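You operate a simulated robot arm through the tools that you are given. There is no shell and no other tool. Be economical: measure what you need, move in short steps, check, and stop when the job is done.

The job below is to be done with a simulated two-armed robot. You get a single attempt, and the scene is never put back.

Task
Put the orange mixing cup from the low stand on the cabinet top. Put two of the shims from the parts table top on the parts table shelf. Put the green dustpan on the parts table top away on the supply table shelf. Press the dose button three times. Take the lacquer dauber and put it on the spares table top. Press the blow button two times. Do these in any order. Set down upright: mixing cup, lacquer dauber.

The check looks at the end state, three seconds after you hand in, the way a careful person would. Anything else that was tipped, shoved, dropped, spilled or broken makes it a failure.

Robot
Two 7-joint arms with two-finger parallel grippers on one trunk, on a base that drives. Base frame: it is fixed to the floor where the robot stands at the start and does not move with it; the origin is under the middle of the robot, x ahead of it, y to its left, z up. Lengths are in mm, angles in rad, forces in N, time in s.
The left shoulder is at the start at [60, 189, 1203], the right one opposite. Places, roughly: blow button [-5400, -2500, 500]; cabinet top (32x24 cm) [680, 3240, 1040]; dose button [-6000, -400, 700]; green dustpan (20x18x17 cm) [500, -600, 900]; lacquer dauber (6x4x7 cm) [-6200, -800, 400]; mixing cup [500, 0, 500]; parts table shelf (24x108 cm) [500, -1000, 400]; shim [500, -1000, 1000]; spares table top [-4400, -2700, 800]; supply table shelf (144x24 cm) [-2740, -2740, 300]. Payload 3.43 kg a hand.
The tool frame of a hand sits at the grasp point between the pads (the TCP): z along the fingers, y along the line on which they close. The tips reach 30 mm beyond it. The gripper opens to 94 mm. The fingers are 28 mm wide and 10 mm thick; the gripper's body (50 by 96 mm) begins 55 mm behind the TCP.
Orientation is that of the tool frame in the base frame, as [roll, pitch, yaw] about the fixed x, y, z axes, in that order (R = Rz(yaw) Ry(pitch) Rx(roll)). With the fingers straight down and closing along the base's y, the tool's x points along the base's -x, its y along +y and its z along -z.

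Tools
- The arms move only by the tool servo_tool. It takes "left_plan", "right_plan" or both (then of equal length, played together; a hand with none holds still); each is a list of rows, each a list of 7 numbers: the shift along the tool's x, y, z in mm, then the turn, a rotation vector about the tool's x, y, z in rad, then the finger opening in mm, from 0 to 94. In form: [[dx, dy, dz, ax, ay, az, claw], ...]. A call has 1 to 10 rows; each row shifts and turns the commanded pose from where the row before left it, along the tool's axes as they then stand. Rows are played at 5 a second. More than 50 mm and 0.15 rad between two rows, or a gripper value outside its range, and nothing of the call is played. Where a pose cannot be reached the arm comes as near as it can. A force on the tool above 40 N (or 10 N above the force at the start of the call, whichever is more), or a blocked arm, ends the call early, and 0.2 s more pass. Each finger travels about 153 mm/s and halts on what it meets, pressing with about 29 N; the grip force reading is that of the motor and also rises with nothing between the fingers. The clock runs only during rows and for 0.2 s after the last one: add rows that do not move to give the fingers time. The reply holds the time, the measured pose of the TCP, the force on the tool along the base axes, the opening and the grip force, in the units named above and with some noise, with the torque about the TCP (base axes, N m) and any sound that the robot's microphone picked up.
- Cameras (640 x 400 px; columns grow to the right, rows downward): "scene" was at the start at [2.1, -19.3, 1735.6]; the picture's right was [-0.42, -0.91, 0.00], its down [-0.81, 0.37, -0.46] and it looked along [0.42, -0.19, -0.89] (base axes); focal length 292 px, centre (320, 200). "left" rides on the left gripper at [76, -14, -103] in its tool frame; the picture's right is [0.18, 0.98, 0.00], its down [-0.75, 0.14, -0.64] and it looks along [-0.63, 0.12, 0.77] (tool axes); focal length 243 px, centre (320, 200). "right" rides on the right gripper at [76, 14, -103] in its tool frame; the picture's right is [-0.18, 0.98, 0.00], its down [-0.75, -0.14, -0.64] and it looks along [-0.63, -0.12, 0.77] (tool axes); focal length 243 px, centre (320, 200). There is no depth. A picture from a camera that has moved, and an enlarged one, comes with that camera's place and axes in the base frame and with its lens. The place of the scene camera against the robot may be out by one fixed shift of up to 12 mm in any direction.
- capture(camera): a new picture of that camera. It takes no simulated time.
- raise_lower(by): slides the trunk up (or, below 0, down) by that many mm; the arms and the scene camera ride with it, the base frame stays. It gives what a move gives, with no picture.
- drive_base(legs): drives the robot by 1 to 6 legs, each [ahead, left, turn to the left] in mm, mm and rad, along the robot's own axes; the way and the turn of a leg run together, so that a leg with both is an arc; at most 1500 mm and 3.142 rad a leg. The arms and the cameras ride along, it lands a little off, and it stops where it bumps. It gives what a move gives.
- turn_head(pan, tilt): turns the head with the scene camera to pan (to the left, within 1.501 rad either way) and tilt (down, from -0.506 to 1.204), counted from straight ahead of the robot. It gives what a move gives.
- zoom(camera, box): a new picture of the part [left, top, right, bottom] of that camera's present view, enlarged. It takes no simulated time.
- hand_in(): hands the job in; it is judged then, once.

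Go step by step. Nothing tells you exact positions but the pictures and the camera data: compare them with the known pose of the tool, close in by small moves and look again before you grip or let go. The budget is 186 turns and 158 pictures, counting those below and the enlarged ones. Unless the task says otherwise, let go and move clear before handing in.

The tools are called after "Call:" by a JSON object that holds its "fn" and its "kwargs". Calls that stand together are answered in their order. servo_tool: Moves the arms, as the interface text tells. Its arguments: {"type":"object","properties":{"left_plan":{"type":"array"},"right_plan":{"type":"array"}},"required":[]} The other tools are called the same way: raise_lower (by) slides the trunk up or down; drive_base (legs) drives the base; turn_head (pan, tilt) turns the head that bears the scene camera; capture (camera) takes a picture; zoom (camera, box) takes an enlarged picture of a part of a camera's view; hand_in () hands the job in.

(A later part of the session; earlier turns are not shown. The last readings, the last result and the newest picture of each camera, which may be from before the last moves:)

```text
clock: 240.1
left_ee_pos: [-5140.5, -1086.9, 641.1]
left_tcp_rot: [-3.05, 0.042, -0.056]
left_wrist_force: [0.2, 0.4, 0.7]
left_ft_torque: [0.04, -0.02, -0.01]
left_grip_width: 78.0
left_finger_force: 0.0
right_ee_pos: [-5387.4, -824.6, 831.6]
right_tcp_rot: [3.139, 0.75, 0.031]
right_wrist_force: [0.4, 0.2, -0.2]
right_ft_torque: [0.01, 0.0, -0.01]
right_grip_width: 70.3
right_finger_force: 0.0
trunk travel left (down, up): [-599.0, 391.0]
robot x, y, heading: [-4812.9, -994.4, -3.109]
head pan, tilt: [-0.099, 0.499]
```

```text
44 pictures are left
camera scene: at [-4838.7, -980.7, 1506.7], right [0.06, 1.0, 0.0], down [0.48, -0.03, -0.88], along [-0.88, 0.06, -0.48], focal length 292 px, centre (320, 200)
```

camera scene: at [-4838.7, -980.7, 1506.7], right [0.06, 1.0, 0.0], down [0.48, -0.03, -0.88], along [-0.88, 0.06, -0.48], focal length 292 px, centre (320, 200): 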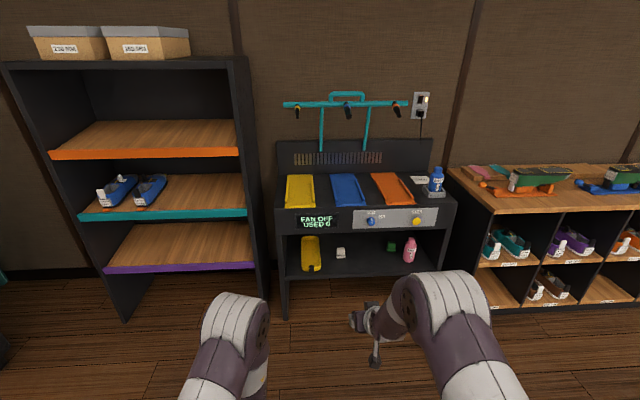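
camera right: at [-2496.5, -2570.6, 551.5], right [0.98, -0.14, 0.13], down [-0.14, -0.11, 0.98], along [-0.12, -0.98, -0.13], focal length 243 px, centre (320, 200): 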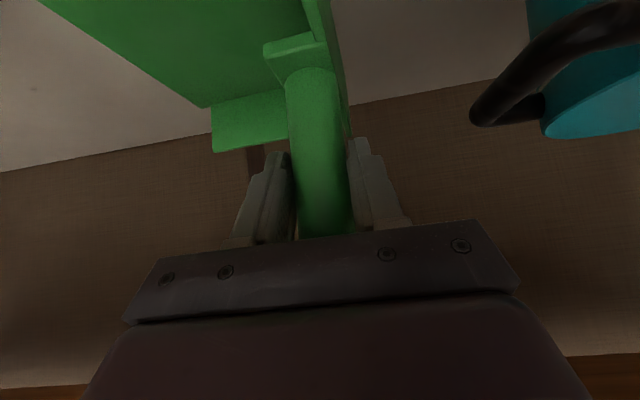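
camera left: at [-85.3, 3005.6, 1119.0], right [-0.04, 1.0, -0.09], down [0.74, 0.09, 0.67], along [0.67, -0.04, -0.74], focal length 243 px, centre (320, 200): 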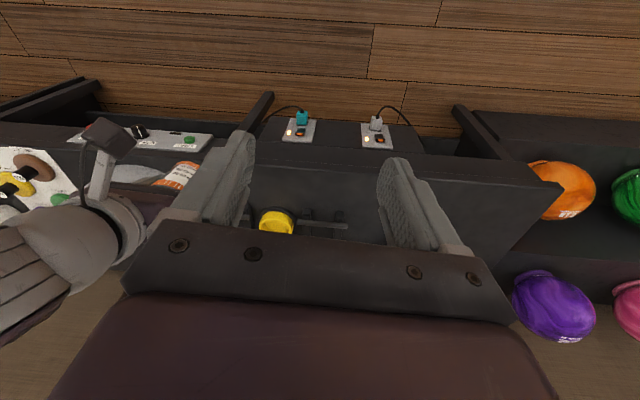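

Call:
{"fn": "zoom", "kwargs": {"camera": "scene", "box": [275, 165, 455, 285]}}

Call:
{"fn": "zoom", "kwargs": {"camera": "scene", "box": [320, 235, 430, 285]}}

```text
3.33 times, centred on (365, 225) of scene
camera zoom: at [-4838.7, -980.7, 1506.7], right [0.06, 1.0, 0.0], down [0.48, -0.03, -0.88], along [-0.88, 0.06, -0.48], focal length 974 px, centre (170, 117)
```

zoom: 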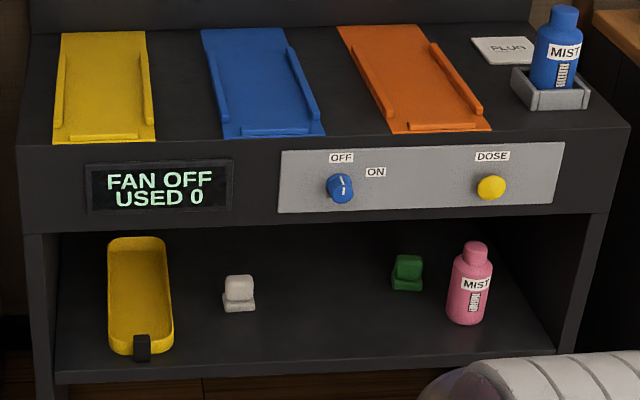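

```text
5.82 times, centred on (375, 260) of scene
camera zoom: at [-4838.7, -980.7, 1506.7], right [0.06, 1.0, 0.0], down [0.48, -0.03, -0.88], along [-0.88, 0.06, -0.48], focal length 1700 px, centre (0, -149)
```

zoom: 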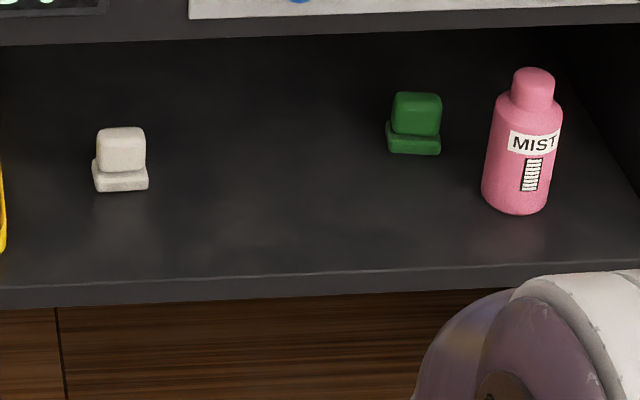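

White dauber ≈(−6200, −770), dose button ≈(−6050, −410, ~715). First the dose button with the right hand: close fingers, flatten tilt to 0.95, align and approach.

Call:
{"fn": "drive_base", "kwargs": {"legs": [[0, 0, -0.033], [0, -390, 0], [330, 0, 0]]}}

Call:
{"fn": "servo_tool", "kwargs": {"right_plan": [[0, 0, 0, 0, -0.1, 0, 40], [0, 0, 0, 0, -0.1, 0, 0], [0, 0, 0, 0, 0, 0, 0]]}}

Call:
{"fn": "raise_lower", "kwargs": {"by": -90}}

Call:
{"fn": "capture", "kwargs": {"camera": "scene"}}

Call:
{"fn": "capture", "kwargs": {"camera": "right"}}

```text
clock: 244.8
left_ee_pos: [-5473.7, -686.7, 639.7]
left_tcp_rot: [-3.047, 0.041, -0.072]
left_wrist_force: [-0.7, 0.6, -0.2]
left_ft_torque: [-0.01, -0.01, -0.01]
left_grip_width: 78.0
left_finger_force: 0.0
right_ee_pos: [-5716.4, -419.5, 830.7]
right_tcp_rot: [3.141, 0.749, 0.015]
right_wrist_force: [0.7, 0.6, -1.8]
right_ft_torque: [0.02, -0.02, 0.02]
right_grip_width: 70.0
right_finger_force: 0.1
trunk travel left (down, up): [-599.0, 391.0]
robot x, y, heading: [-5146.8, -604.7, -3.119]
head pan, tilt: [-0.099, 0.499]
```

```text
clock: 245.6
left_ee_pos: [-5474.0, -686.5, 641.3]
left_tcp_rot: [-3.046, 0.043, -0.074]
left_wrist_force: [0.8, 0.3, -0.3]
left_ft_torque: [-0.02, -0.02, 0.0]
left_grip_width: 78.0
left_finger_force: 0.1
right_ee_pos: [-5716.2, -420.8, 832.1]
right_tcp_rot: [3.14, 0.949, 0.015]
right_wrist_force: [-0.9, 1.3, 0.0]
right_ft_torque: [0.03, 0.01, -0.04]
right_grip_width: 0.2
right_finger_force: 28.7
trunk travel left (down, up): [-599.0, 391.0]
robot x, y, heading: [-5144.0, -601.9, -3.121]
head pan, tilt: [-0.099, 0.499]
```

```text
clock: 246.8
left_ee_pos: [-5472.6, -686.8, 551.5]
left_tcp_rot: [-3.048, 0.042, -0.075]
left_wrist_force: [0.0, 0.5, -0.2]
left_ft_torque: [-0.02, 0.0, -0.01]
left_grip_width: 78.0
left_finger_force: 0.1
right_ee_pos: [-5715.6, -419.7, 741.5]
right_tcp_rot: [3.139, 0.948, 0.015]
right_wrist_force: [-0.2, -0.8, 0.2]
right_ft_torque: [0.01, 0.02, -0.01]
right_grip_width: 0.0
right_finger_force: 28.5
trunk travel left (down, up): [-509.0, 481.0]
robot x, y, heading: [-5141.6, -598.6, -3.122]
head pan, tilt: [-0.099, 0.499]
```

```text
41 pictures are left
camera scene: at [-5169.2, -586.2, 1416.8], right [0.08, 1.0, 0.0], down [0.48, -0.04, -0.88], along [-0.88, 0.07, -0.48], focal length 292 px, centre (320, 200)
```

scene: 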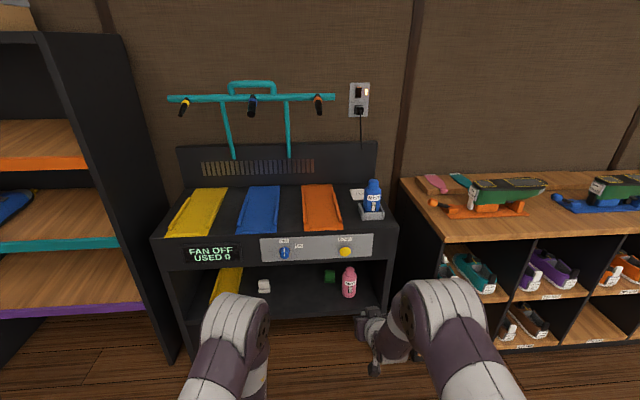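

```text
40 pictures are left
camera right: at [-5587.1, -433.9, 739.6], right [-0.09, -0.98, 0.15], down [0.08, 0.14, 0.99], along [-0.99, 0.1, 0.07], focal length 243 px, centre (320, 200)
```

right: 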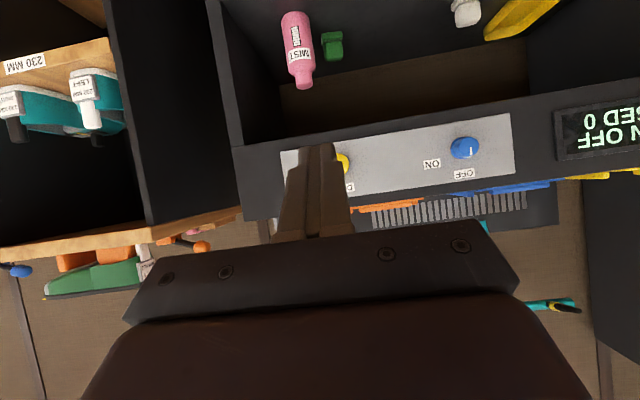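

Triangulated the dose button at ≈(−6046, −438, 708). Aligning the closed fingertips with it.

Call:
{"fn": "servo_tool", "kwargs": {"right_plan": [[11, 9, 8, 0, 0, 0, 0], [11, 9, 8, 0, 0, 0, 0]]}}

Call:
{"fn": "drive_base", "kwargs": {"legs": [[0, 0, -0.02], [235, 0, 0]]}}

Call:
{"fn": "capture", "kwargs": {"camera": "right"}}

Call:
{"fn": "zoom", "kwargs": {"camera": "scene", "box": [200, 180, 420, 320]}}

```text
clock: 247.4
left_ee_pos: [-5473.2, -686.9, 550.4]
left_tcp_rot: [-3.046, 0.041, -0.073]
left_wrist_force: [0.3, -0.3, 0.1]
left_ft_torque: [0.0, -0.01, -0.01]
left_grip_width: 77.9
left_finger_force: 0.1
right_ee_pos: [-5714.7, -440.1, 712.8]
right_tcp_rot: [3.14, 0.95, 0.014]
right_wrist_force: [0.0, 0.4, -0.4]
right_ft_torque: [0.01, 0.01, -0.03]
right_grip_width: 0.0
right_finger_force: 28.7
trunk travel left (down, up): [-509.0, 481.0]
robot x, y, heading: [-5145.2, -603.1, -3.122]
head pan, tilt: [-0.099, 0.499]
```

```text
clock: 249.5
left_ee_pos: [-5711.5, -679.1, 550.4]
left_tcp_rot: [-3.048, 0.039, -0.097]
left_wrist_force: [-0.5, -0.4, -0.2]
left_ft_torque: [0.04, -0.04, 0.01]
left_grip_width: 78.2
left_finger_force: 0.1
right_ee_pos: [-5949.6, -427.6, 715.6]
right_tcp_rot: [3.141, 0.949, -0.005]
right_wrist_force: [0.0, -0.3, 0.2]
right_ft_torque: [-0.02, 0.0, 0.01]
right_grip_width: 0.1
right_finger_force: 29.1
trunk travel left (down, up): [-509.0, 481.0]
robot x, y, heading: [-5379.1, -603.7, 3.139]
head pan, tilt: [-0.099, 0.499]
```

```text
39 pictures are left
camera right: at [-5821.0, -443.4, 712.1], right [-0.11, -0.98, 0.15], down [0.08, 0.14, 0.99], along [-0.99, 0.12, 0.07], focal length 243 px, centre (320, 200)
```

right: 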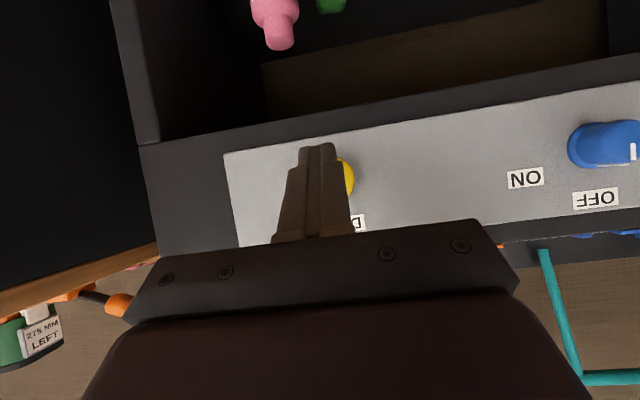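

```text
2.86 times, centred on (310, 250) of scene
camera zoom: at [-5407.3, -585.3, 1416.7], right [0.1, 0.99, 0.0], down [0.48, -0.05, -0.88], along [-0.87, 0.09, -0.48], focal length 835 px, centre (349, 57)
```

zoom: 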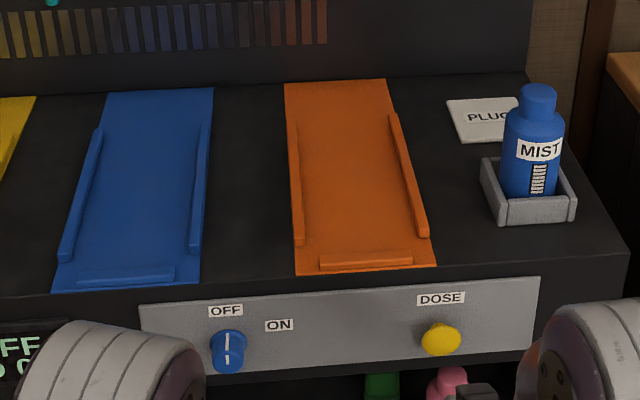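

Aligned well. Pressing forward in small steps until the force rises.

Call:
{"fn": "servo_tool", "kwargs": {"right_plan": [[-23.3, 0, 32.5, 0, 0, 0, 0], [-3.5, 0, 4.9, 0, 0, 0, 0], [-2.3, 0, 3.25, 0, 0, 0, 0], [-2.3, 0, 3.25, 0, 0, 0, 0], [-2.3, 0, 3.25, 0, 0, 0, 0], [-2.3, 0, 3.25, 0, 0, 0, 0], [-2.3, 0, 3.25, 0, 0, 0, 0], [-2.3, 0, 3.25, 0, 0, 0, 0], [-2.3, 0, 3.25, 0, 0, 0, 0], [-2.3, 0, 3.25, 0, 0, 0, 0]]}}

Call:
{"fn": "zoom", "kwargs": {"camera": "scene", "box": [160, 180, 420, 340]}}

```text
clock: 251.7
left_ee_pos: [-5709.4, -678.9, 552.4]
left_tcp_rot: [-3.048, 0.044, -0.093]
left_wrist_force: [0.6, 0.3, 0.0]
left_ft_torque: [0.0, 0.02, 0.01]
left_grip_width: 78.1
left_finger_force: 0.0
right_ee_pos: [-6021.7, -428.1, 713.9]
right_tcp_rot: [3.141, 0.947, -0.004]
right_wrist_force: [32.7, -4.7, 2.5]
right_ft_torque: [-0.07, -0.1, 0.15]
right_grip_width: 0.3
right_finger_force: 29.3
trunk travel left (down, up): [-509.0, 481.0]
robot x, y, heading: [-5378.3, -597.3, 3.142]
head pan, tilt: [-0.099, 0.499]
heard: click
```

```text
2.46 times, centred on (290, 260) of scene
camera zoom: at [-5400.8, -586.1, 1416.8], right [0.1, 0.99, 0.0], down [0.47, -0.05, -0.88], along [-0.88, 0.09, -0.48], focal length 719 px, centre (394, 52)
```

zoom: 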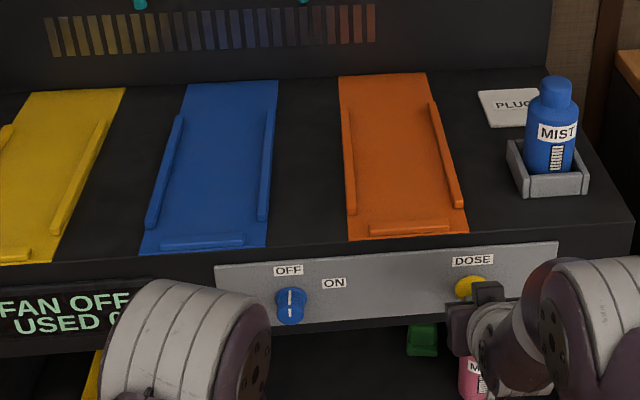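

Click heard. I retreat 30 mm and check the display.

Call:
{"fn": "servo_tool", "kwargs": {"right_plan": [[10, 0, -14, 0, 0, 0, 0], [10, 0, -14, 0, 0, 0, 0], [0, 0, 0, 0, 0, 0, 0]]}}

Call:
{"fn": "zoom", "kwargs": {"camera": "scene", "box": [130, 260, 290, 340]}}

```text
clock: 252.5
left_ee_pos: [-5711.9, -678.9, 550.1]
left_tcp_rot: [-3.048, 0.04, -0.094]
left_wrist_force: [0.8, -0.9, 0.4]
left_ft_torque: [-0.03, 0.02, 0.01]
left_grip_width: 78.1
left_finger_force: 0.0
right_ee_pos: [-5992.9, -426.9, 716.5]
right_tcp_rot: [3.141, 0.951, -0.007]
right_wrist_force: [0.2, -0.5, 0.5]
right_ft_torque: [0.01, 0.0, -0.02]
right_grip_width: 0.2
right_finger_force: 29.1
trunk travel left (down, up): [-509.0, 481.0]
robot x, y, heading: [-5381.7, -601.3, 3.139]
head pan, tilt: [-0.099, 0.499]
```

```text
4.00 times, centred on (210, 300) of scene
camera zoom: at [-5406.9, -585.2, 1416.7], right [0.1, 0.99, 0.0], down [0.48, -0.05, -0.88], along [-0.87, 0.09, -0.48], focal length 1169 px, centre (760, -200)
```

zoom: 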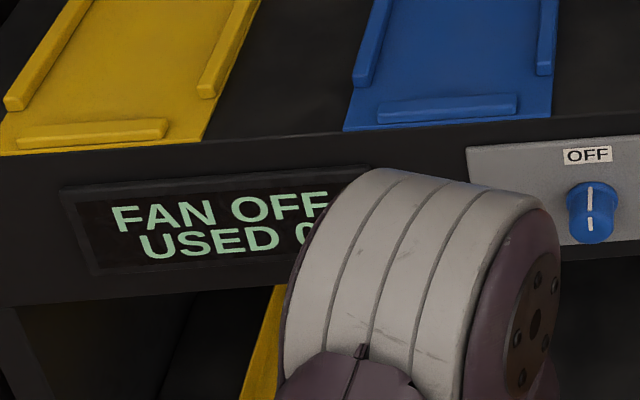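

Call:
{"fn": "servo_tool", "kwargs": {"right_plan": [[-11.6, 0, 16.3, 0, 0, 0, 0], [-4.7, 0, 6.5, 0, 0, 0, 0], [-2.3, 0, 3.25, 0, 0, 0, 0], [-1.2, 0, 1.6, 0, 0, 0, 0], [0, 0, 0, 0, 0, 0, 0], [9.9, 0, -13.8, 0, 0, 0, 0], [9.9, 0, -13.8, 0, 0, 0, 0], [0, 0, 0, 0, 0, 0, 0]], "left_plan": [[30, 0, 0, 0, 0, 0, 78], [30, 0, 0, 0, 0, 0, 78], [30, 0, 0, 0, 0, 0, 78], [0, 0, 0, 0, 0, 0, 78], [0, 0, 0, 0, 0, 0, 78], [0, 0, 0, 0, 0, 0, 78], [0, 0, 0, 0, 0, 0, 78], [0, 0, 0, 0, 0, 0, 78]]}}

Call:
{"fn": "zoom", "kwargs": {"camera": "scene", "box": [130, 200, 450, 340]}}

```text
clock: 254.3
left_ee_pos: [-5679.5, -678.6, 568.9]
left_tcp_rot: [-3.032, 0.029, -0.097]
left_wrist_force: [-0.1, -0.1, -0.3]
left_ft_torque: [0.0, -0.01, 0.0]
left_grip_width: 78.2
left_finger_force: 0.0
left hand out of reach, approached as far as the arm can: row 1, 2, 3
right_ee_pos: [-5993.0, -427.4, 716.0]
right_tcp_rot: [3.141, 0.952, -0.006]
right_wrist_force: [0.6, -0.4, 0.0]
right_ft_torque: [0.01, 0.0, -0.01]
right_grip_width: 0.0
right_finger_force: 28.7
trunk travel left (down, up): [-509.0, 481.0]
robot x, y, heading: [-5376.9, -605.7, 3.138]
head pan, tilt: [-0.099, 0.499]
heard: click
```

```text
2.00 times, centred on (290, 270) of scene
camera zoom: at [-5406.7, -585.4, 1416.7], right [0.1, 0.99, 0.0], down [0.48, -0.05, -0.88], along [-0.87, 0.09, -0.48], focal length 584 px, centre (380, 60)
```

zoom: 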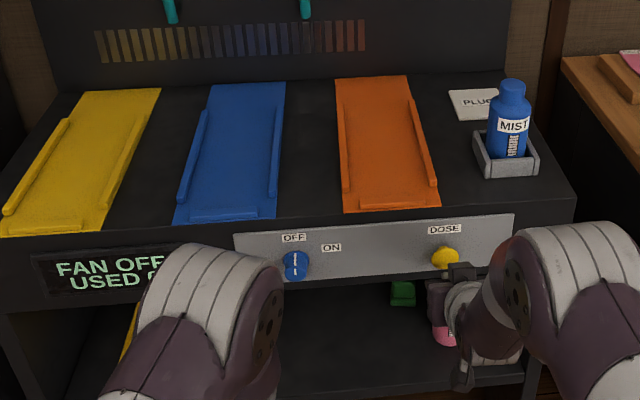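

Second click. Third press.

Call:
{"fn": "servo_tool", "kwargs": {"right_plan": [[-11.6, 0, 16.3, 0, 0, 0, 0], [-4.7, 0, 6.5, 0, 0, 0, 0], [-2.3, 0, 3.25, 0, 0, 0, 0], [-1.2, 0, 1.6, 0, 0, 0, 0], [0, 0, 0, 0, 0, 0, 0], [9.9, 0, -13.8, 0, 0, 0, 0], [15, 0, -21, 0, 0, 0, 0], [0, 0, 0, 0, 0, 0, 0]]}}

Call:
{"fn": "drive_base", "kwargs": {"legs": [[-200, 0, 0], [0, 280, 0]]}}

Call:
{"fn": "capture", "kwargs": {"camera": "scene"}}

```text
clock: 255.6
left_ee_pos: [-5676.6, -677.7, 571.0]
left_tcp_rot: [-3.031, 0.032, -0.095]
left_wrist_force: [-0.4, -0.4, 0.1]
left_ft_torque: [-0.05, -0.03, -0.01]
left_grip_width: 78.0
left_finger_force: 0.1
right_ee_pos: [-6017.0, -427.1, 714.6]
right_tcp_rot: [-3.139, 0.944, -0.003]
right_wrist_force: [17.7, -1.2, 9.3]
right_ft_torque: [-0.01, 0.1, 0.08]
right_grip_width: 0.0
right_finger_force: 28.7
trunk travel left (down, up): [-509.0, 481.0]
robot x, y, heading: [-5376.8, -602.0, 3.136]
head pan, tilt: [-0.099, 0.499]
heard: click
stopped in row 6 (right hand): the force on the tool passed its limit (the readings are from after the stop); the commanded pose is now the measured one
```

```text
clock: 258.8
left_ee_pos: [-5475.5, -962.6, 569.4]
left_tcp_rot: [-3.031, 0.03, -0.095]
left_wrist_force: [0.1, 0.3, 0.2]
left_ft_torque: [0.0, -0.02, 0.02]
left_grip_width: 77.9
left_finger_force: 0.1
right_ee_pos: [-5817.2, -710.9, 713.7]
right_tcp_rot: [-3.14, 0.945, 0.0]
right_wrist_force: [-1.2, 0.1, 0.3]
right_ft_torque: [0.02, 0.03, -0.04]
right_grip_width: 0.0
right_finger_force: 29.2
trunk travel left (down, up): [-509.0, 481.0]
robot x, y, heading: [-5176.9, -881.7, 3.141]
head pan, tilt: [-0.099, 0.499]
```

```text
34 pictures are left
camera scene: at [-5203.3, -869.7, 1416.7], right [0.1, 0.99, 0.0], down [0.48, -0.05, -0.88], along [-0.87, 0.09, -0.48], focal length 292 px, centre (320, 200)
```

scene: 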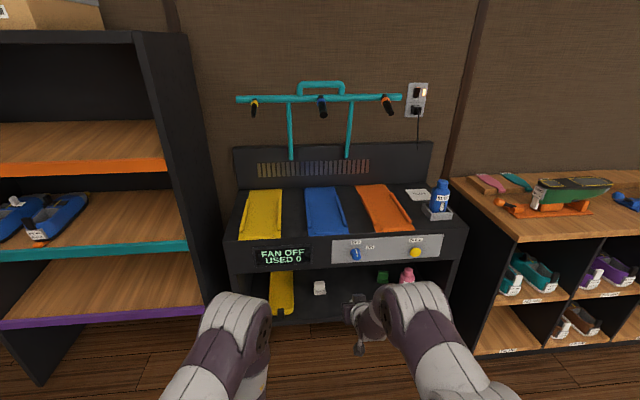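

All three presses clicked. Now the white dauber at ≈(−6203, −767). Shift left 55, lower to shelf height, open the fingers, and look.

Call:
{"fn": "drive_base", "kwargs": {"legs": [[0, 55, 0]]}}

Call:
{"fn": "servo_tool", "kwargs": {"right_plan": [[0, 0, 0, 0, 0, 0, 45], [0, 0, 0, 0, 0, 0, 84], [0, 0, 0, 0, 0, 0, 84]]}}

Call:
{"fn": "raise_lower", "kwargs": {"by": -275}}

Call:
{"fn": "capture", "kwargs": {"camera": "right"}}

```text
clock: 259.7
left_ee_pos: [-5474.8, -1017.8, 569.6]
left_tcp_rot: [-3.03, 0.027, -0.094]
left_wrist_force: [0.1, -0.6, -0.4]
left_ft_torque: [0.01, -0.03, 0.02]
left_grip_width: 78.0
left_finger_force: 0.1
right_ee_pos: [-5818.2, -766.8, 714.2]
right_tcp_rot: [-3.137, 0.945, 0.0]
right_wrist_force: [-0.7, -0.8, -0.7]
right_ft_torque: [0.0, -0.03, 0.0]
right_grip_width: 0.1
right_finger_force: 28.5
trunk travel left (down, up): [-509.0, 481.0]
robot x, y, heading: [-5176.6, -941.0, -3.139]
head pan, tilt: [-0.099, 0.499]
```

```text
clock: 260.5
left_ee_pos: [-5476.4, -1017.0, 569.2]
left_tcp_rot: [-3.031, 0.029, -0.094]
left_wrist_force: [-0.2, -0.3, -0.1]
left_ft_torque: [0.04, 0.02, 0.0]
left_grip_width: 77.9
left_finger_force: 0.1
right_ee_pos: [-5818.7, -765.3, 712.7]
right_tcp_rot: [-3.14, 0.944, -0.002]
right_wrist_force: [1.3, -0.2, -0.3]
right_ft_torque: [0.01, -0.01, 0.03]
right_grip_width: 84.0
right_finger_force: 0.0
trunk travel left (down, up): [-509.0, 481.0]
robot x, y, heading: [-5174.2, -941.1, -3.141]
head pan, tilt: [-0.099, 0.499]
```

```text
clock: 263.3
left_ee_pos: [-5475.1, -1017.1, 294.3]
left_tcp_rot: [-3.031, 0.029, -0.094]
left_wrist_force: [0.7, -0.2, -0.8]
left_ft_torque: [-0.01, -0.01, 0.0]
left_grip_width: 77.9
left_finger_force: 0.0
right_ee_pos: [-5817.8, -766.0, 438.4]
right_tcp_rot: [3.14, 0.944, -0.003]
right_wrist_force: [-0.3, 0.1, 0.7]
right_ft_torque: [-0.01, 0.01, 0.04]
right_grip_width: 84.1
right_finger_force: 0.0
trunk travel left (down, up): [-234.0, 756.0]
robot x, y, heading: [-5175.3, -938.9, -3.143]
head pan, tilt: [-0.099, 0.499]
```

```text
33 pictures are left
camera right: at [-5689.2, -781.5, 436.9], right [-0.11, -0.98, 0.15], down [0.08, 0.14, 0.99], along [-0.99, 0.12, 0.06], focal length 243 px, centre (320, 200)
```

right: 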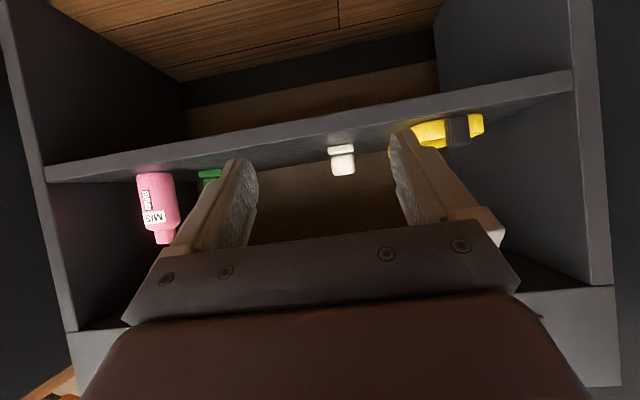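

Dauber base at ≈(−6195, −774, 367); the opening is z 367–608, so I flatten the tilt to 1.1, hold TCP z≈417, and drive in part-way.

Call:
{"fn": "servo_tool", "kwargs": {"right_plan": [[0, 3, 0, 0, -0.078, 0, 84], [0, 3, 0, 0, -0.078, 0, 84], [0, 0, 0, 0, 0, 0, 84]]}}

Call:
{"fn": "raise_lower", "kwargs": {"by": -22}}

Call:
{"fn": "drive_base", "kwargs": {"legs": [[250, 0, 0]]}}

Call:
{"fn": "capture", "kwargs": {"camera": "right"}}

Call:
{"fn": "capture", "kwargs": {"camera": "scene"}}

```text
clock: 264.1
left_ee_pos: [-5475.1, -1016.8, 294.9]
left_tcp_rot: [-3.033, 0.03, -0.093]
left_wrist_force: [-0.6, 0.0, 0.5]
left_ft_torque: [-0.01, -0.05, -0.01]
left_grip_width: 78.2
left_finger_force: 0.1
right_ee_pos: [-5817.5, -771.6, 438.8]
right_tcp_rot: [-3.141, 1.102, -0.004]
right_wrist_force: [0.5, -0.1, 0.2]
right_ft_torque: [0.0, 0.03, 0.0]
right_grip_width: 84.1
right_finger_force: 0.0
trunk travel left (down, up): [-234.0, 756.0]
robot x, y, heading: [-5175.6, -940.2, -3.146]
head pan, tilt: [-0.099, 0.499]
```

```text
clock: 264.8
left_ee_pos: [-5476.0, -1016.9, 272.7]
left_tcp_rot: [-3.033, 0.03, -0.094]
left_wrist_force: [0.2, 0.2, 0.5]
left_ft_torque: [0.0, -0.01, -0.01]
left_grip_width: 78.1
left_finger_force: 0.0
right_ee_pos: [-5816.8, -771.3, 418.7]
right_tcp_rot: [-3.141, 1.1, -0.002]
right_wrist_force: [0.8, -0.2, -0.4]
right_ft_torque: [-0.03, 0.0, 0.0]
right_grip_width: 83.8
right_finger_force: 0.2
trunk travel left (down, up): [-212.0, 778.0]
robot x, y, heading: [-5177.0, -936.7, -3.144]
head pan, tilt: [-0.099, 0.499]
```

```text
clock: 266.6
left_ee_pos: [-5724.0, -1017.3, 272.8]
left_tcp_rot: [-3.032, 0.03, -0.091]
left_wrist_force: [-1.0, -0.6, 0.9]
left_ft_torque: [0.01, -0.02, -0.01]
left_grip_width: 78.2
left_finger_force: 0.1
right_ee_pos: [-6066.3, -772.4, 416.0]
right_tcp_rot: [-3.142, 1.1, -0.001]
right_wrist_force: [-0.5, -0.3, 0.1]
right_ft_torque: [-0.03, -0.04, 0.03]
right_grip_width: 84.0
right_finger_force: 0.0
trunk travel left (down, up): [-212.0, 778.0]
robot x, y, heading: [-5430.4, -937.2, -3.146]
head pan, tilt: [-0.099, 0.499]
```

```text
32 pictures are left
camera right: at [-5940.2, -788.7, 395.5], right [-0.08, -0.98, 0.16], down [0.23, 0.14, 0.96], along [-0.97, 0.12, 0.21], focal length 243 px, centre (320, 200)
```

right: 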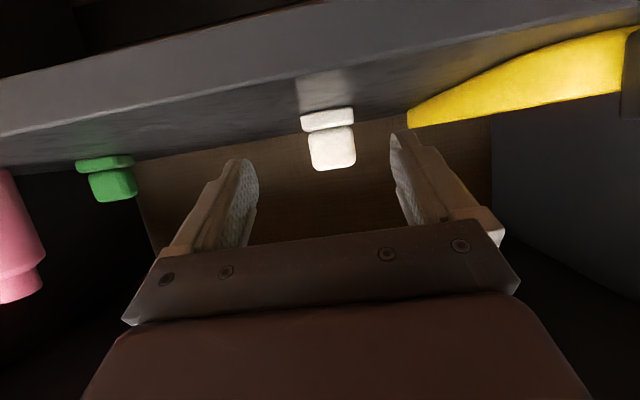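

```text
31 pictures are left
camera scene: at [-5452.7, -923.5, 1119.7], right [0.1, 1.0, 0.0], down [0.48, -0.05, -0.88], along [-0.87, 0.09, -0.48], focal length 292 px, centre (320, 200)
```

scene: 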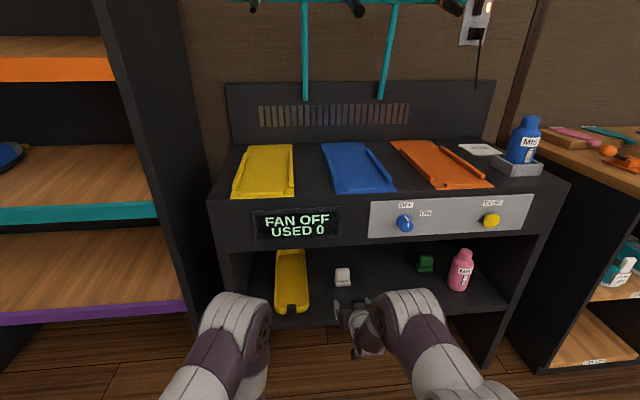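

Dauber centre ≈(−6187, −778), top ≈420. I narrow the opening to 72, align y, drop 4 mm, and advance ~105.

Call:
{"fn": "servo_tool", "kwargs": {"right_plan": [[3.5, 6, 1.8, 0, 0, 0, 72], [0, 0, 0, 0, 0, 0, 72]]}}

Call:
{"fn": "drive_base", "kwargs": {"legs": [[85, 0, 0.004]]}}

Call:
{"fn": "capture", "kwargs": {"camera": "right"}}

```text
clock: 267.2
left_ee_pos: [-5724.4, -1017.7, 274.0]
left_tcp_rot: [-3.031, 0.031, -0.092]
left_wrist_force: [-0.5, -0.6, -0.1]
left_ft_torque: [-0.02, -0.01, -0.02]
left_grip_width: 78.0
left_finger_force: 0.0
right_ee_pos: [-6069.4, -779.5, 413.7]
right_tcp_rot: [3.141, 1.1, 0.0]
right_wrist_force: [-0.9, -0.7, 0.0]
right_ft_torque: [0.01, 0.02, -0.01]
right_grip_width: 72.1
right_finger_force: 0.0
trunk travel left (down, up): [-212.0, 778.0]
robot x, y, heading: [-5427.8, -939.4, -3.136]
head pan, tilt: [-0.099, 0.499]
```

```text
clock: 268.3
left_ee_pos: [-5811.6, -1018.5, 274.4]
left_tcp_rot: [-3.032, 0.029, -0.093]
left_wrist_force: [0.4, 0.3, 0.0]
left_ft_torque: [0.02, 0.01, -0.02]
left_grip_width: 78.3
left_finger_force: 0.1
right_ee_pos: [-6154.8, -779.7, 413.6]
right_tcp_rot: [-3.142, 1.1, 0.003]
right_wrist_force: [0.2, 0.5, -0.2]
right_ft_torque: [0.01, 0.03, -0.01]
right_grip_width: 71.9
right_finger_force: 0.0
trunk travel left (down, up): [-212.0, 778.0]
robot x, y, heading: [-5515.1, -940.1, -3.14]
head pan, tilt: [-0.099, 0.499]
```

```text
30 pictures are left
camera right: at [-6027.9, -795.4, 392.0], right [-0.08, -0.98, 0.16], down [0.23, 0.14, 0.96], along [-0.97, 0.12, 0.21], focal length 243 px, centre (320, 200)
```

right: 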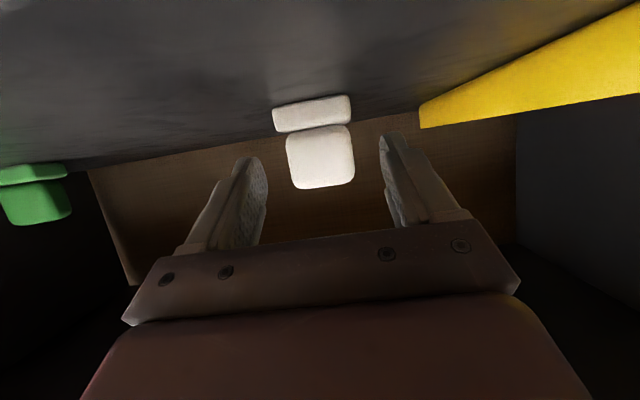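

Call:
{"fn": "servo_tool", "kwargs": {"right_plan": [[-5.7, 0.5, 11.2, 0, 0, 0, 72], [-5.7, 0.5, 11.2, 0, 0, 0, 72], [0, 0, 0, 0, 0, 0, 72]]}}

Call:
{"fn": "capture", "kwargs": {"camera": "right"}}

```text
clock: 269.1
left_ee_pos: [-5811.4, -1017.9, 272.9]
left_tcp_rot: [-3.031, 0.029, -0.093]
left_wrist_force: [0.6, -0.4, -0.4]
left_ft_torque: [-0.03, -0.04, 0.0]
left_grip_width: 77.9
left_finger_force: 0.0
right_ee_pos: [-6179.7, -779.4, 414.2]
right_tcp_rot: [-3.141, 1.1, -0.001]
right_wrist_force: [-0.2, 0.5, 0.2]
right_ft_torque: [-0.03, 0.0, 0.01]
right_grip_width: 72.0
right_finger_force: 0.1
trunk travel left (down, up): [-212.0, 778.0]
robot x, y, heading: [-5509.3, -938.8, -3.14]
head pan, tilt: [-0.099, 0.499]
```

```text
29 pictures are left
camera right: at [-6052.7, -795.3, 392.4], right [-0.08, -0.98, 0.16], down [0.23, 0.14, 0.96], along [-0.97, 0.12, 0.21], focal length 243 px, centre (320, 200)
```

right: 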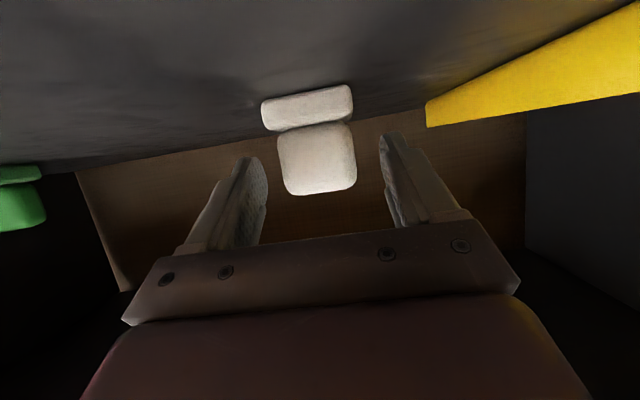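

The block's front is just at the fingertips; I need ~27 mm more.

Call:
{"fn": "servo_tool", "kwargs": {"right_plan": [[-6.1, 0, 12, 0, 0, 0, 72], [-6.1, 0, 12, 0, 0, 0, 72], [0, 0, 0, 0, 0, 0, 72]]}}

Call:
{"fn": "capture", "kwargs": {"camera": "right"}}

Call:
{"fn": "zoom", "kwargs": {"camera": "scene", "box": [220, 200, 460, 380]}}

```text
clock: 269.9
left_ee_pos: [-5812.3, -1018.3, 273.9]
left_tcp_rot: [-3.031, 0.032, -0.094]
left_wrist_force: [0.4, -0.2, -0.4]
left_ft_torque: [0.03, 0.01, 0.01]
left_grip_width: 77.9
left_finger_force: 0.0
right_ee_pos: [-6205.6, -778.1, 410.9]
right_tcp_rot: [3.141, 1.101, 0.001]
right_wrist_force: [0.0, -0.5, 0.7]
right_ft_torque: [0.0, 0.0, -0.01]
right_grip_width: 71.7
right_finger_force: 0.1
trunk travel left (down, up): [-212.0, 778.0]
robot x, y, heading: [-5510.8, -941.6, -3.139]
head pan, tilt: [-0.099, 0.499]
```

```text
28 pictures are left
camera right: at [-6079.6, -794.9, 390.3], right [-0.08, -0.98, 0.16], down [0.23, 0.14, 0.96], along [-0.97, 0.12, 0.21], focal length 243 px, centre (320, 200)
```

right: 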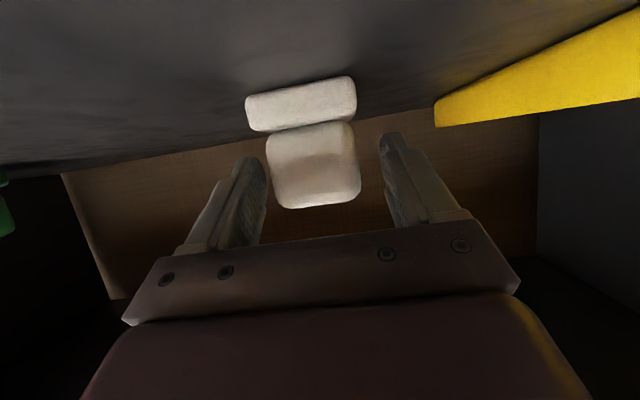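

```text
2.22 times, centred on (340, 290) of scene
camera zoom: at [-5539.5, -923.7, 1119.7], right [0.1, 1.0, 0.0], down [0.48, -0.05, -0.88], along [-0.87, 0.08, -0.48], focal length 650 px, centre (276, 0)
```

zoom: 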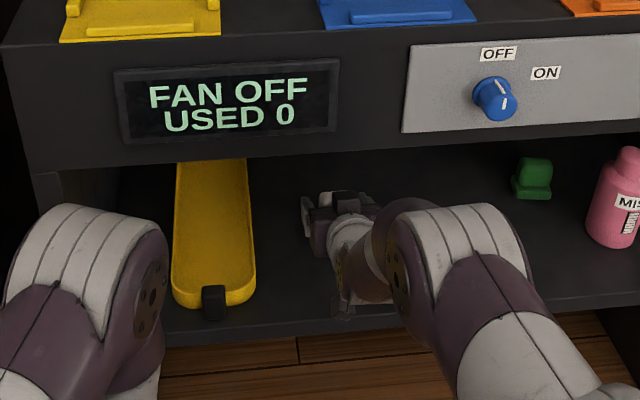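

The dauber's upper block is between the pads. Closing and lifting slightly.

Call:
{"fn": "servo_tool", "kwargs": {"right_plan": [[0, 0, 0, 0, 0, 0, 55], [0, 0, 0, 0, 0, 0, 40], [0, 0, 0, 0, 0, 0, 30], [0, 0, 0, 0, 0, 0, 30], [0, 0, 0, 0, 0, 0, 30]]}}

Call:
{"fn": "raise_lower", "kwargs": {"by": 14}}

Call:
{"fn": "capture", "kwargs": {"camera": "right"}}

```text
clock: 271.1
left_ee_pos: [-5811.7, -1018.0, 272.4]
left_tcp_rot: [-3.031, 0.029, -0.093]
left_wrist_force: [-0.4, 0.1, 0.3]
left_ft_torque: [-0.02, 0.01, -0.01]
left_grip_width: 77.8
left_finger_force: 0.0
right_ee_pos: [-6206.3, -780.0, 411.2]
right_tcp_rot: [-3.14, 1.099, 0.001]
right_wrist_force: [0.3, 0.5, 0.1]
right_ft_torque: [-0.02, 0.01, 0.02]
right_grip_width: 53.3
right_finger_force: 29.2
trunk travel left (down, up): [-212.0, 778.0]
robot x, y, heading: [-5510.5, -940.1, -3.14]
head pan, tilt: [-0.099, 0.499]
```

```text
clock: 271.7
left_ee_pos: [-5810.9, -1018.2, 287.4]
left_tcp_rot: [-3.031, 0.031, -0.093]
left_wrist_force: [-0.4, 0.5, 0.7]
left_ft_torque: [0.01, -0.02, 0.02]
left_grip_width: 77.9
left_finger_force: 0.0
right_ee_pos: [-6206.1, -777.9, 425.4]
right_tcp_rot: [3.142, 1.1, 0.003]
right_wrist_force: [0.3, -0.3, 0.0]
right_ft_torque: [-0.02, 0.0, 0.0]
right_grip_width: 53.5
right_finger_force: 28.4
trunk travel left (down, up): [-226.0, 764.0]
robot x, y, heading: [-5513.7, -937.5, -3.143]
head pan, tilt: [-0.099, 0.499]
```

```text
26 pictures are left
camera right: at [-6079.5, -795.0, 404.2], right [-0.08, -0.98, 0.16], down [0.23, 0.14, 0.96], along [-0.97, 0.12, 0.21], focal length 243 px, centre (320, 200)
```

right: 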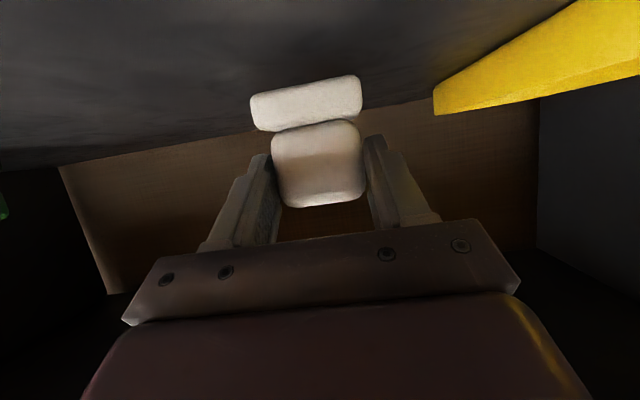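

Dauber is held. I back out, raise, turn to face −y and go over to the spares table.

Call:
{"fn": "drive_base", "kwargs": {"legs": [[-450, 0, 0], [0, 0, 1.571], [0, 480, 0]]}}

Call:
{"fn": "raise_lower", "kwargs": {"by": 400}}

Call:
{"fn": "raise_lower", "kwargs": {"by": 100}}

Call:
{"fn": "turn_head", "kwargs": {"pan": 0, "tilt": 0.5}}

Call:
{"fn": "capture", "kwargs": {"camera": "scene"}}

```text
clock: 280.6
left_ee_pos: [-4528.9, -1262.6, 288.7]
left_tcp_rot: [-3.033, 0.03, 1.43]
left_wrist_force: [0.4, 0.0, 0.1]
left_ft_torque: [-0.01, 0.03, -0.02]
left_grip_width: 78.3
left_finger_force: 0.1
right_ee_pos: [-4786.8, -1644.9, 424.6]
right_tcp_rot: [-3.142, 1.099, 1.522]
right_wrist_force: [-0.4, -0.7, -0.1]
right_ft_torque: [0.0, 0.02, -0.01]
right_grip_width: 53.3
right_finger_force: 29.3
trunk travel left (down, up): [-226.0, 764.0]
robot x, y, heading: [-4591.7, -960.6, -1.62]
head pan, tilt: [-0.099, 0.499]
```

```text
clock: 284.5
left_ee_pos: [-4530.1, -1263.3, 687.6]
left_tcp_rot: [-3.032, 0.03, 1.429]
left_wrist_force: [1.0, -0.2, 0.2]
left_ft_torque: [-0.01, 0.01, -0.01]
left_grip_width: 77.9
left_finger_force: 0.0
right_ee_pos: [-4787.5, -1645.9, 825.7]
right_tcp_rot: [-3.141, 1.098, 1.522]
right_wrist_force: [0.1, 0.5, -1.3]
right_ft_torque: [0.0, 0.0, -0.03]
right_grip_width: 53.2
right_finger_force: 29.3
trunk travel left (down, up): [-626.0, 364.0]
robot x, y, heading: [-4592.7, -962.2, -1.618]
head pan, tilt: [-0.099, 0.499]
```

```text
clock: 285.8
left_ee_pos: [-4530.2, -1263.2, 785.9]
left_tcp_rot: [-3.031, 0.03, 1.43]
left_wrist_force: [0.0, -0.6, -1.2]
left_ft_torque: [0.0, -0.01, 0.03]
left_grip_width: 77.9
left_finger_force: 0.2
right_ee_pos: [-4788.2, -1646.1, 923.4]
right_tcp_rot: [3.142, 1.1, 1.522]
right_wrist_force: [0.4, 0.1, -1.4]
right_ft_torque: [0.01, 0.04, 0.0]
right_grip_width: 53.3
right_finger_force: 28.8
trunk travel left (down, up): [-726.0, 264.0]
robot x, y, heading: [-4596.1, -959.7, -1.623]
head pan, tilt: [-0.099, 0.499]
```

```text
clock: 286.5
left_ee_pos: [-4529.3, -1262.7, 786.6]
left_tcp_rot: [-3.031, 0.028, 1.428]
left_wrist_force: [0.3, -0.1, -0.2]
left_ft_torque: [0.01, -0.02, 0.04]
left_grip_width: 78.2
left_finger_force: 0.1
right_ee_pos: [-4788.0, -1645.5, 925.4]
right_tcp_rot: [-3.141, 1.1, 1.522]
right_wrist_force: [0.6, 0.1, -1.7]
right_ft_torque: [0.01, 0.04, 0.01]
right_grip_width: 53.5
right_finger_force: 29.6
trunk travel left (down, up): [-726.0, 264.0]
robot x, y, heading: [-4591.4, -961.5, -1.614]
head pan, tilt: [0.0, 0.499]
```

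```text
25 pictures are left
camera scene: at [-4589.8, -984.8, 1633.7], right [-1.0, 0.05, 0.0], down [0.02, 0.48, -0.88], along [-0.04, -0.88, -0.48], focal length 292 px, centre (320, 200)
```

scene: 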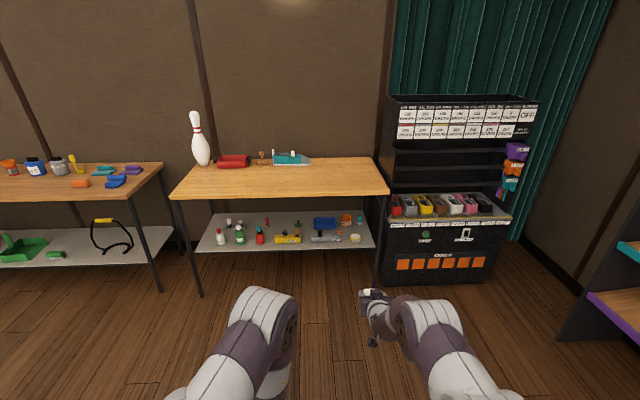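

The spares table's front area is clear. I correct heading and drive 850 ahead toward a spot near x≈−4755.

Call:
{"fn": "drive_base", "kwargs": {"legs": [[0, 0, 0.043], [800, 0, 0]]}}

Call:
{"fn": "capture", "kwargs": {"camera": "right"}}

Call:
{"fn": "capture", "kwargs": {"camera": "scene"}}

```text
clock: 291.0
left_ee_pos: [-4525.7, -2021.7, 785.9]
left_tcp_rot: [-3.031, 0.031, 1.465]
left_wrist_force: [-0.4, 0.9, -1.5]
left_ft_torque: [0.0, -0.01, 0.0]
left_grip_width: 78.3
left_finger_force: 0.1
right_ee_pos: [-4769.8, -2414.0, 925.2]
right_tcp_rot: [3.141, 1.099, 1.559]
right_wrist_force: [-0.2, -0.5, -0.7]
right_ft_torque: [0.01, 0.02, 0.0]
right_grip_width: 53.4
right_finger_force: 28.8
trunk travel left (down, up): [-726.0, 264.0]
robot x, y, heading: [-4597.6, -1720.3, -1.579]
head pan, tilt: [0.0, 0.499]
```

```text
24 pictures are left
camera right: at [-4752.4, -2289.4, 904.2], right [0.98, -0.1, 0.16], down [-0.14, 0.23, 0.96], along [-0.13, -0.97, 0.21], focal length 243 px, centre (320, 200)
```

right: 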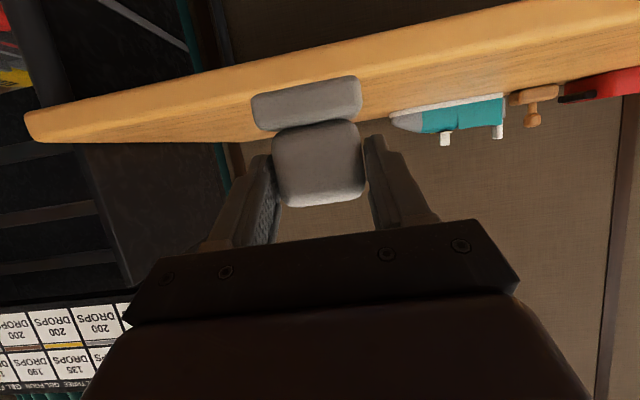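

```text
23 pictures are left
camera scene: at [-4594.7, -1746.5, 1633.7], right [-1.0, 0.01, 0.0], down [0.01, 0.48, -0.88], along [-0.01, -0.88, -0.48], focal length 292 px, centre (320, 200)
```

scene: 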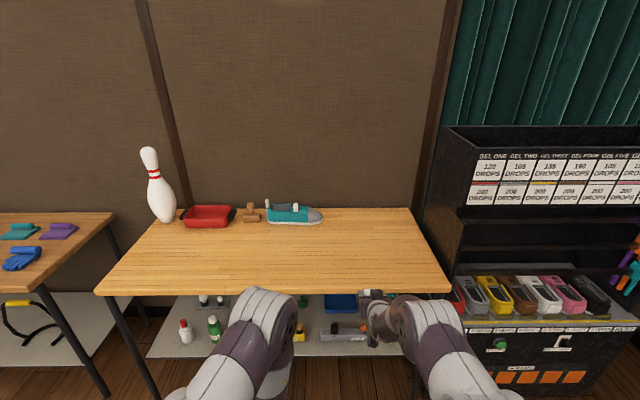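

Table top ≈z 835, front edge y≈−2510. Driving 180 further, then lowering.

Call:
{"fn": "drive_base", "kwargs": {"legs": [[190, 0, 0.008]]}}

Call:
{"fn": "capture", "kwargs": {"camera": "right"}}

Call:
{"fn": "raise_lower", "kwargs": {"by": -25}}

Call:
{"fn": "raise_lower", "kwargs": {"by": -12}}

```text
clock: 292.6
left_ee_pos: [-4521.3, -2213.2, 786.8]
left_tcp_rot: [-3.032, 0.029, 1.481]
left_wrist_force: [-0.4, 0.3, 0.4]
left_ft_torque: [0.0, -0.02, 0.04]
left_grip_width: 78.1
left_finger_force: 0.1
right_ee_pos: [-4759.0, -2608.4, 925.5]
right_tcp_rot: [-3.141, 1.099, 1.571]
right_wrist_force: [0.4, 0.7, 0.2]
right_ft_torque: [0.06, 0.01, 0.03]
right_grip_width: 53.0
right_finger_force: 29.1
trunk travel left (down, up): [-726.0, 264.0]
robot x, y, heading: [-4600.4, -1914.7, -1.568]
head pan, tilt: [0.0, 0.499]
```

```text
22 pictures are left
camera right: at [-4744.2, -2483.6, 904.0], right [0.98, -0.08, 0.16], down [-0.14, 0.23, 0.96], along [-0.12, -0.97, 0.21], focal length 243 px, centre (320, 200)
```

right: 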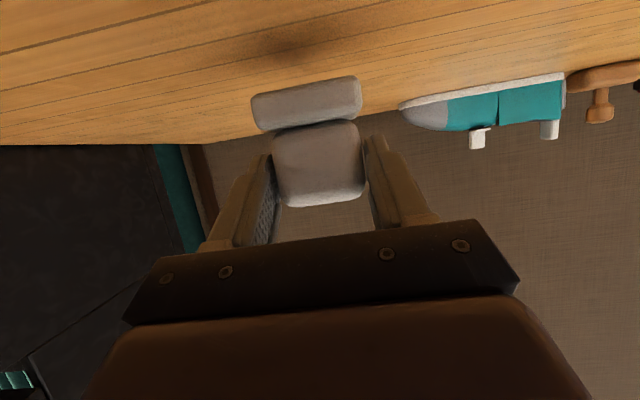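

```text
clock: 293.3
left_ee_pos: [-4521.6, -2211.1, 762.8]
left_tcp_rot: [-3.031, 0.03, 1.482]
left_wrist_force: [0.2, -0.4, -0.4]
left_ft_torque: [-0.02, 0.01, 0.04]
left_grip_width: 77.9
left_finger_force: 0.0
right_ee_pos: [-4759.5, -2607.2, 901.4]
right_tcp_rot: [-3.142, 1.1, 1.574]
right_wrist_force: [-0.2, -0.6, 3.1]
right_ft_torque: [-0.08, -0.08, -0.08]
right_grip_width: 53.1
right_finger_force: 28.9
trunk travel left (down, up): [-701.0, 289.0]
robot x, y, heading: [-4597.9, -1915.2, -1.569]
head pan, tilt: [0.0, 0.499]
```

```text
clock: 293.9
left_ee_pos: [-4520.3, -2211.4, 751.4]
left_tcp_rot: [-3.032, 0.034, 1.482]
left_wrist_force: [-0.1, -0.2, 0.5]
left_ft_torque: [0.01, -0.01, -0.02]
left_grip_width: 78.0
left_finger_force: 0.0
right_ee_pos: [-4758.2, -2607.8, 893.4]
right_tcp_rot: [-3.14, 1.109, 1.574]
right_wrist_force: [-1.2, -3.4, 25.4]
right_ft_torque: [-0.35, 0.0, 0.01]
right_grip_width: 53.4
right_finger_force: 29.2
trunk travel left (down, up): [-689.0, 301.0]
robot x, y, heading: [-4600.6, -1914.7, -1.566]
head pan, tilt: [0.0, 0.499]
```

Contact with the table through the dauber (14 mm ahead of TCP, as expected). Easing up 6 mm, releasing and withdrawing.

Call:
{"fn": "raise_lower", "kwargs": {"by": 6}}

Call:
{"fn": "servo_tool", "kwargs": {"right_plan": [[0, 0, 0, 0, 0, 0, 56], [0, 0, 0, 0, 0, 0, 66], [0, 0, 0, 0, 0, 0, 76], [-4, 0, -30, 0, 0, 0, 76], [-4, 0, -40, 0, 0, 0, 76]]}}

Call:
{"fn": "capture", "kwargs": {"camera": "right"}}

```text
clock: 294.4
left_ee_pos: [-4520.9, -2211.9, 756.0]
left_tcp_rot: [-3.033, 0.031, 1.482]
left_wrist_force: [0.3, -0.4, -0.2]
left_ft_torque: [-0.01, -0.01, 0.0]
left_grip_width: 77.9
left_finger_force: 0.2
right_ee_pos: [-4759.0, -2607.1, 894.3]
right_tcp_rot: [-3.139, 1.099, 1.575]
right_wrist_force: [0.0, -3.9, 12.2]
right_ft_torque: [-0.64, -0.04, 0.03]
right_grip_width: 53.4
right_finger_force: 29.1
trunk travel left (down, up): [-695.0, 295.0]
robot x, y, heading: [-4600.7, -1917.9, -1.564]
head pan, tilt: [0.0, 0.499]
```

```text
clock: 295.6
left_ee_pos: [-4522.1, -2211.3, 756.7]
left_tcp_rot: [-3.032, 0.032, 1.481]
left_wrist_force: [0.9, 0.1, 0.2]
left_ft_torque: [-0.02, 0.01, -0.03]
left_grip_width: 78.2
left_finger_force: 0.0
right_ee_pos: [-4756.7, -2549.7, 931.7]
right_tcp_rot: [3.141, 1.1, 1.576]
right_wrist_force: [-0.2, 0.3, 0.2]
right_ft_torque: [-0.02, 0.0, -0.02]
right_grip_width: 76.1
right_finger_force: 0.0
trunk travel left (down, up): [-695.0, 295.0]
robot x, y, heading: [-4597.2, -1916.0, -1.566]
head pan, tilt: [0.0, 0.499]
```

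```text
21 pictures are left
camera right: at [-4742.5, -2425.4, 910.8], right [0.98, -0.08, 0.16], down [-0.14, 0.23, 0.96], along [-0.12, -0.97, 0.21], focal length 243 px, centre (320, 200)
```

right: 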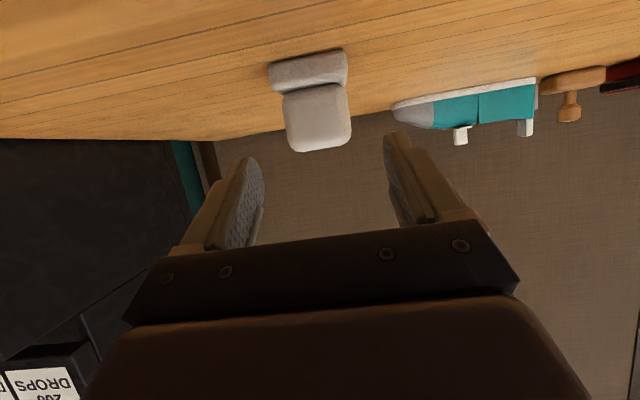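

The dauber stands upright on the spares table. The blow button triangulates to ≈(−5350, −2524, 512). Backing off, sliding right 590, closing the fingers and lowering.

Call:
{"fn": "drive_base", "kwargs": {"legs": [[-330, 0, 0], [0, -590, -0.005]]}}

Call:
{"fn": "servo_tool", "kwargs": {"right_plan": [[0, 0, 0, 0, 0, 0, 40], [0, 0, 0, 0, 0, 0, 0], [0, 0, 0, 0, 0, 0, 0]]}}

Call:
{"fn": "raise_lower", "kwargs": {"by": -390}}

Call:
{"fn": "capture", "kwargs": {"camera": "right"}}

Call:
{"fn": "capture", "kwargs": {"camera": "scene"}}

```text
clock: 300.7
left_ee_pos: [-5112.2, -1881.3, 756.4]
left_tcp_rot: [-3.033, 0.029, 1.456]
left_wrist_force: [0.1, -0.6, -0.3]
left_ft_torque: [0.01, 0.0, -0.03]
left_grip_width: 77.9
left_finger_force: 0.1
right_ee_pos: [-5356.8, -2214.6, 930.5]
right_tcp_rot: [-3.141, 1.099, 1.549]
right_wrist_force: [0.1, 0.4, -0.1]
right_ft_torque: [-0.01, 0.02, -0.02]
right_grip_width: 75.9
right_finger_force: 0.1
trunk travel left (down, up): [-695.0, 295.0]
robot x, y, heading: [-5183.3, -1579.7, -1.589]
head pan, tilt: [0.0, 0.499]
```

```text
clock: 301.5
left_ee_pos: [-5112.4, -1879.9, 755.7]
left_tcp_rot: [-3.031, 0.031, 1.457]
left_wrist_force: [0.2, -1.1, -0.1]
left_ft_torque: [0.03, -0.02, 0.01]
left_grip_width: 78.1
left_finger_force: 0.0
right_ee_pos: [-5356.1, -2214.1, 930.7]
right_tcp_rot: [3.141, 1.099, 1.549]
right_wrist_force: [0.4, -0.4, 0.8]
right_ft_torque: [0.04, -0.02, 0.0]
right_grip_width: 0.0
right_finger_force: 29.1
trunk travel left (down, up): [-695.0, 295.0]
robot x, y, heading: [-5185.1, -1578.9, -1.59]
head pan, tilt: [0.0, 0.499]
```

```text
clock: 305.2
left_ee_pos: [-5112.6, -1881.0, 365.7]
left_tcp_rot: [-3.033, 0.03, 1.457]
left_wrist_force: [-0.3, 0.1, -0.1]
left_ft_torque: [-0.02, -0.01, -0.01]
left_grip_width: 78.1
left_finger_force: 0.0
right_ee_pos: [-5355.2, -2215.1, 540.0]
right_tcp_rot: [3.141, 1.1, 1.55]
right_wrist_force: [0.7, -0.2, -0.5]
right_ft_torque: [0.04, -0.03, 0.02]
right_grip_width: 0.0
right_finger_force: 29.0
trunk travel left (down, up): [-305.0, 685.0]
robot x, y, heading: [-5184.0, -1577.8, -1.592]
head pan, tilt: [0.0, 0.499]
```

```text
20 pictures are left
camera right: at [-5338.7, -2089.9, 520.5], right [0.98, -0.1, 0.16], down [-0.14, 0.23, 0.96], along [-0.14, -0.97, 0.21], focal length 243 px, centre (320, 200)
```

right: 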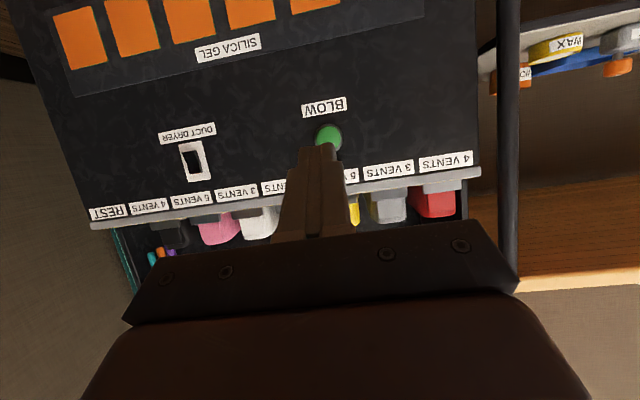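

```text
19 pictures are left
camera scene: at [-5179.5, -1604.2, 1212.8], right [-1.0, 0.02, 0.0], down [0.01, 0.48, -0.88], along [-0.02, -0.88, -0.48], focal length 292 px, centre (320, 200)
```

scene: 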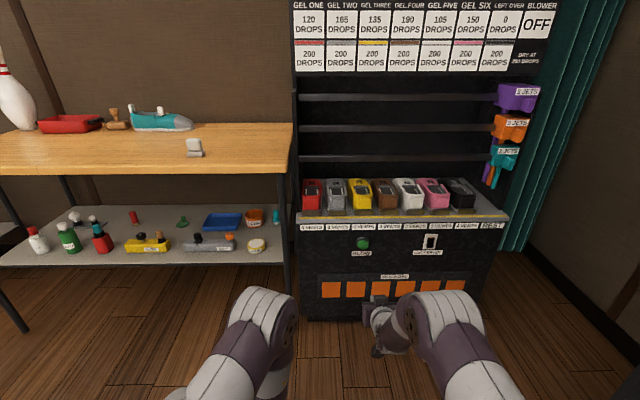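

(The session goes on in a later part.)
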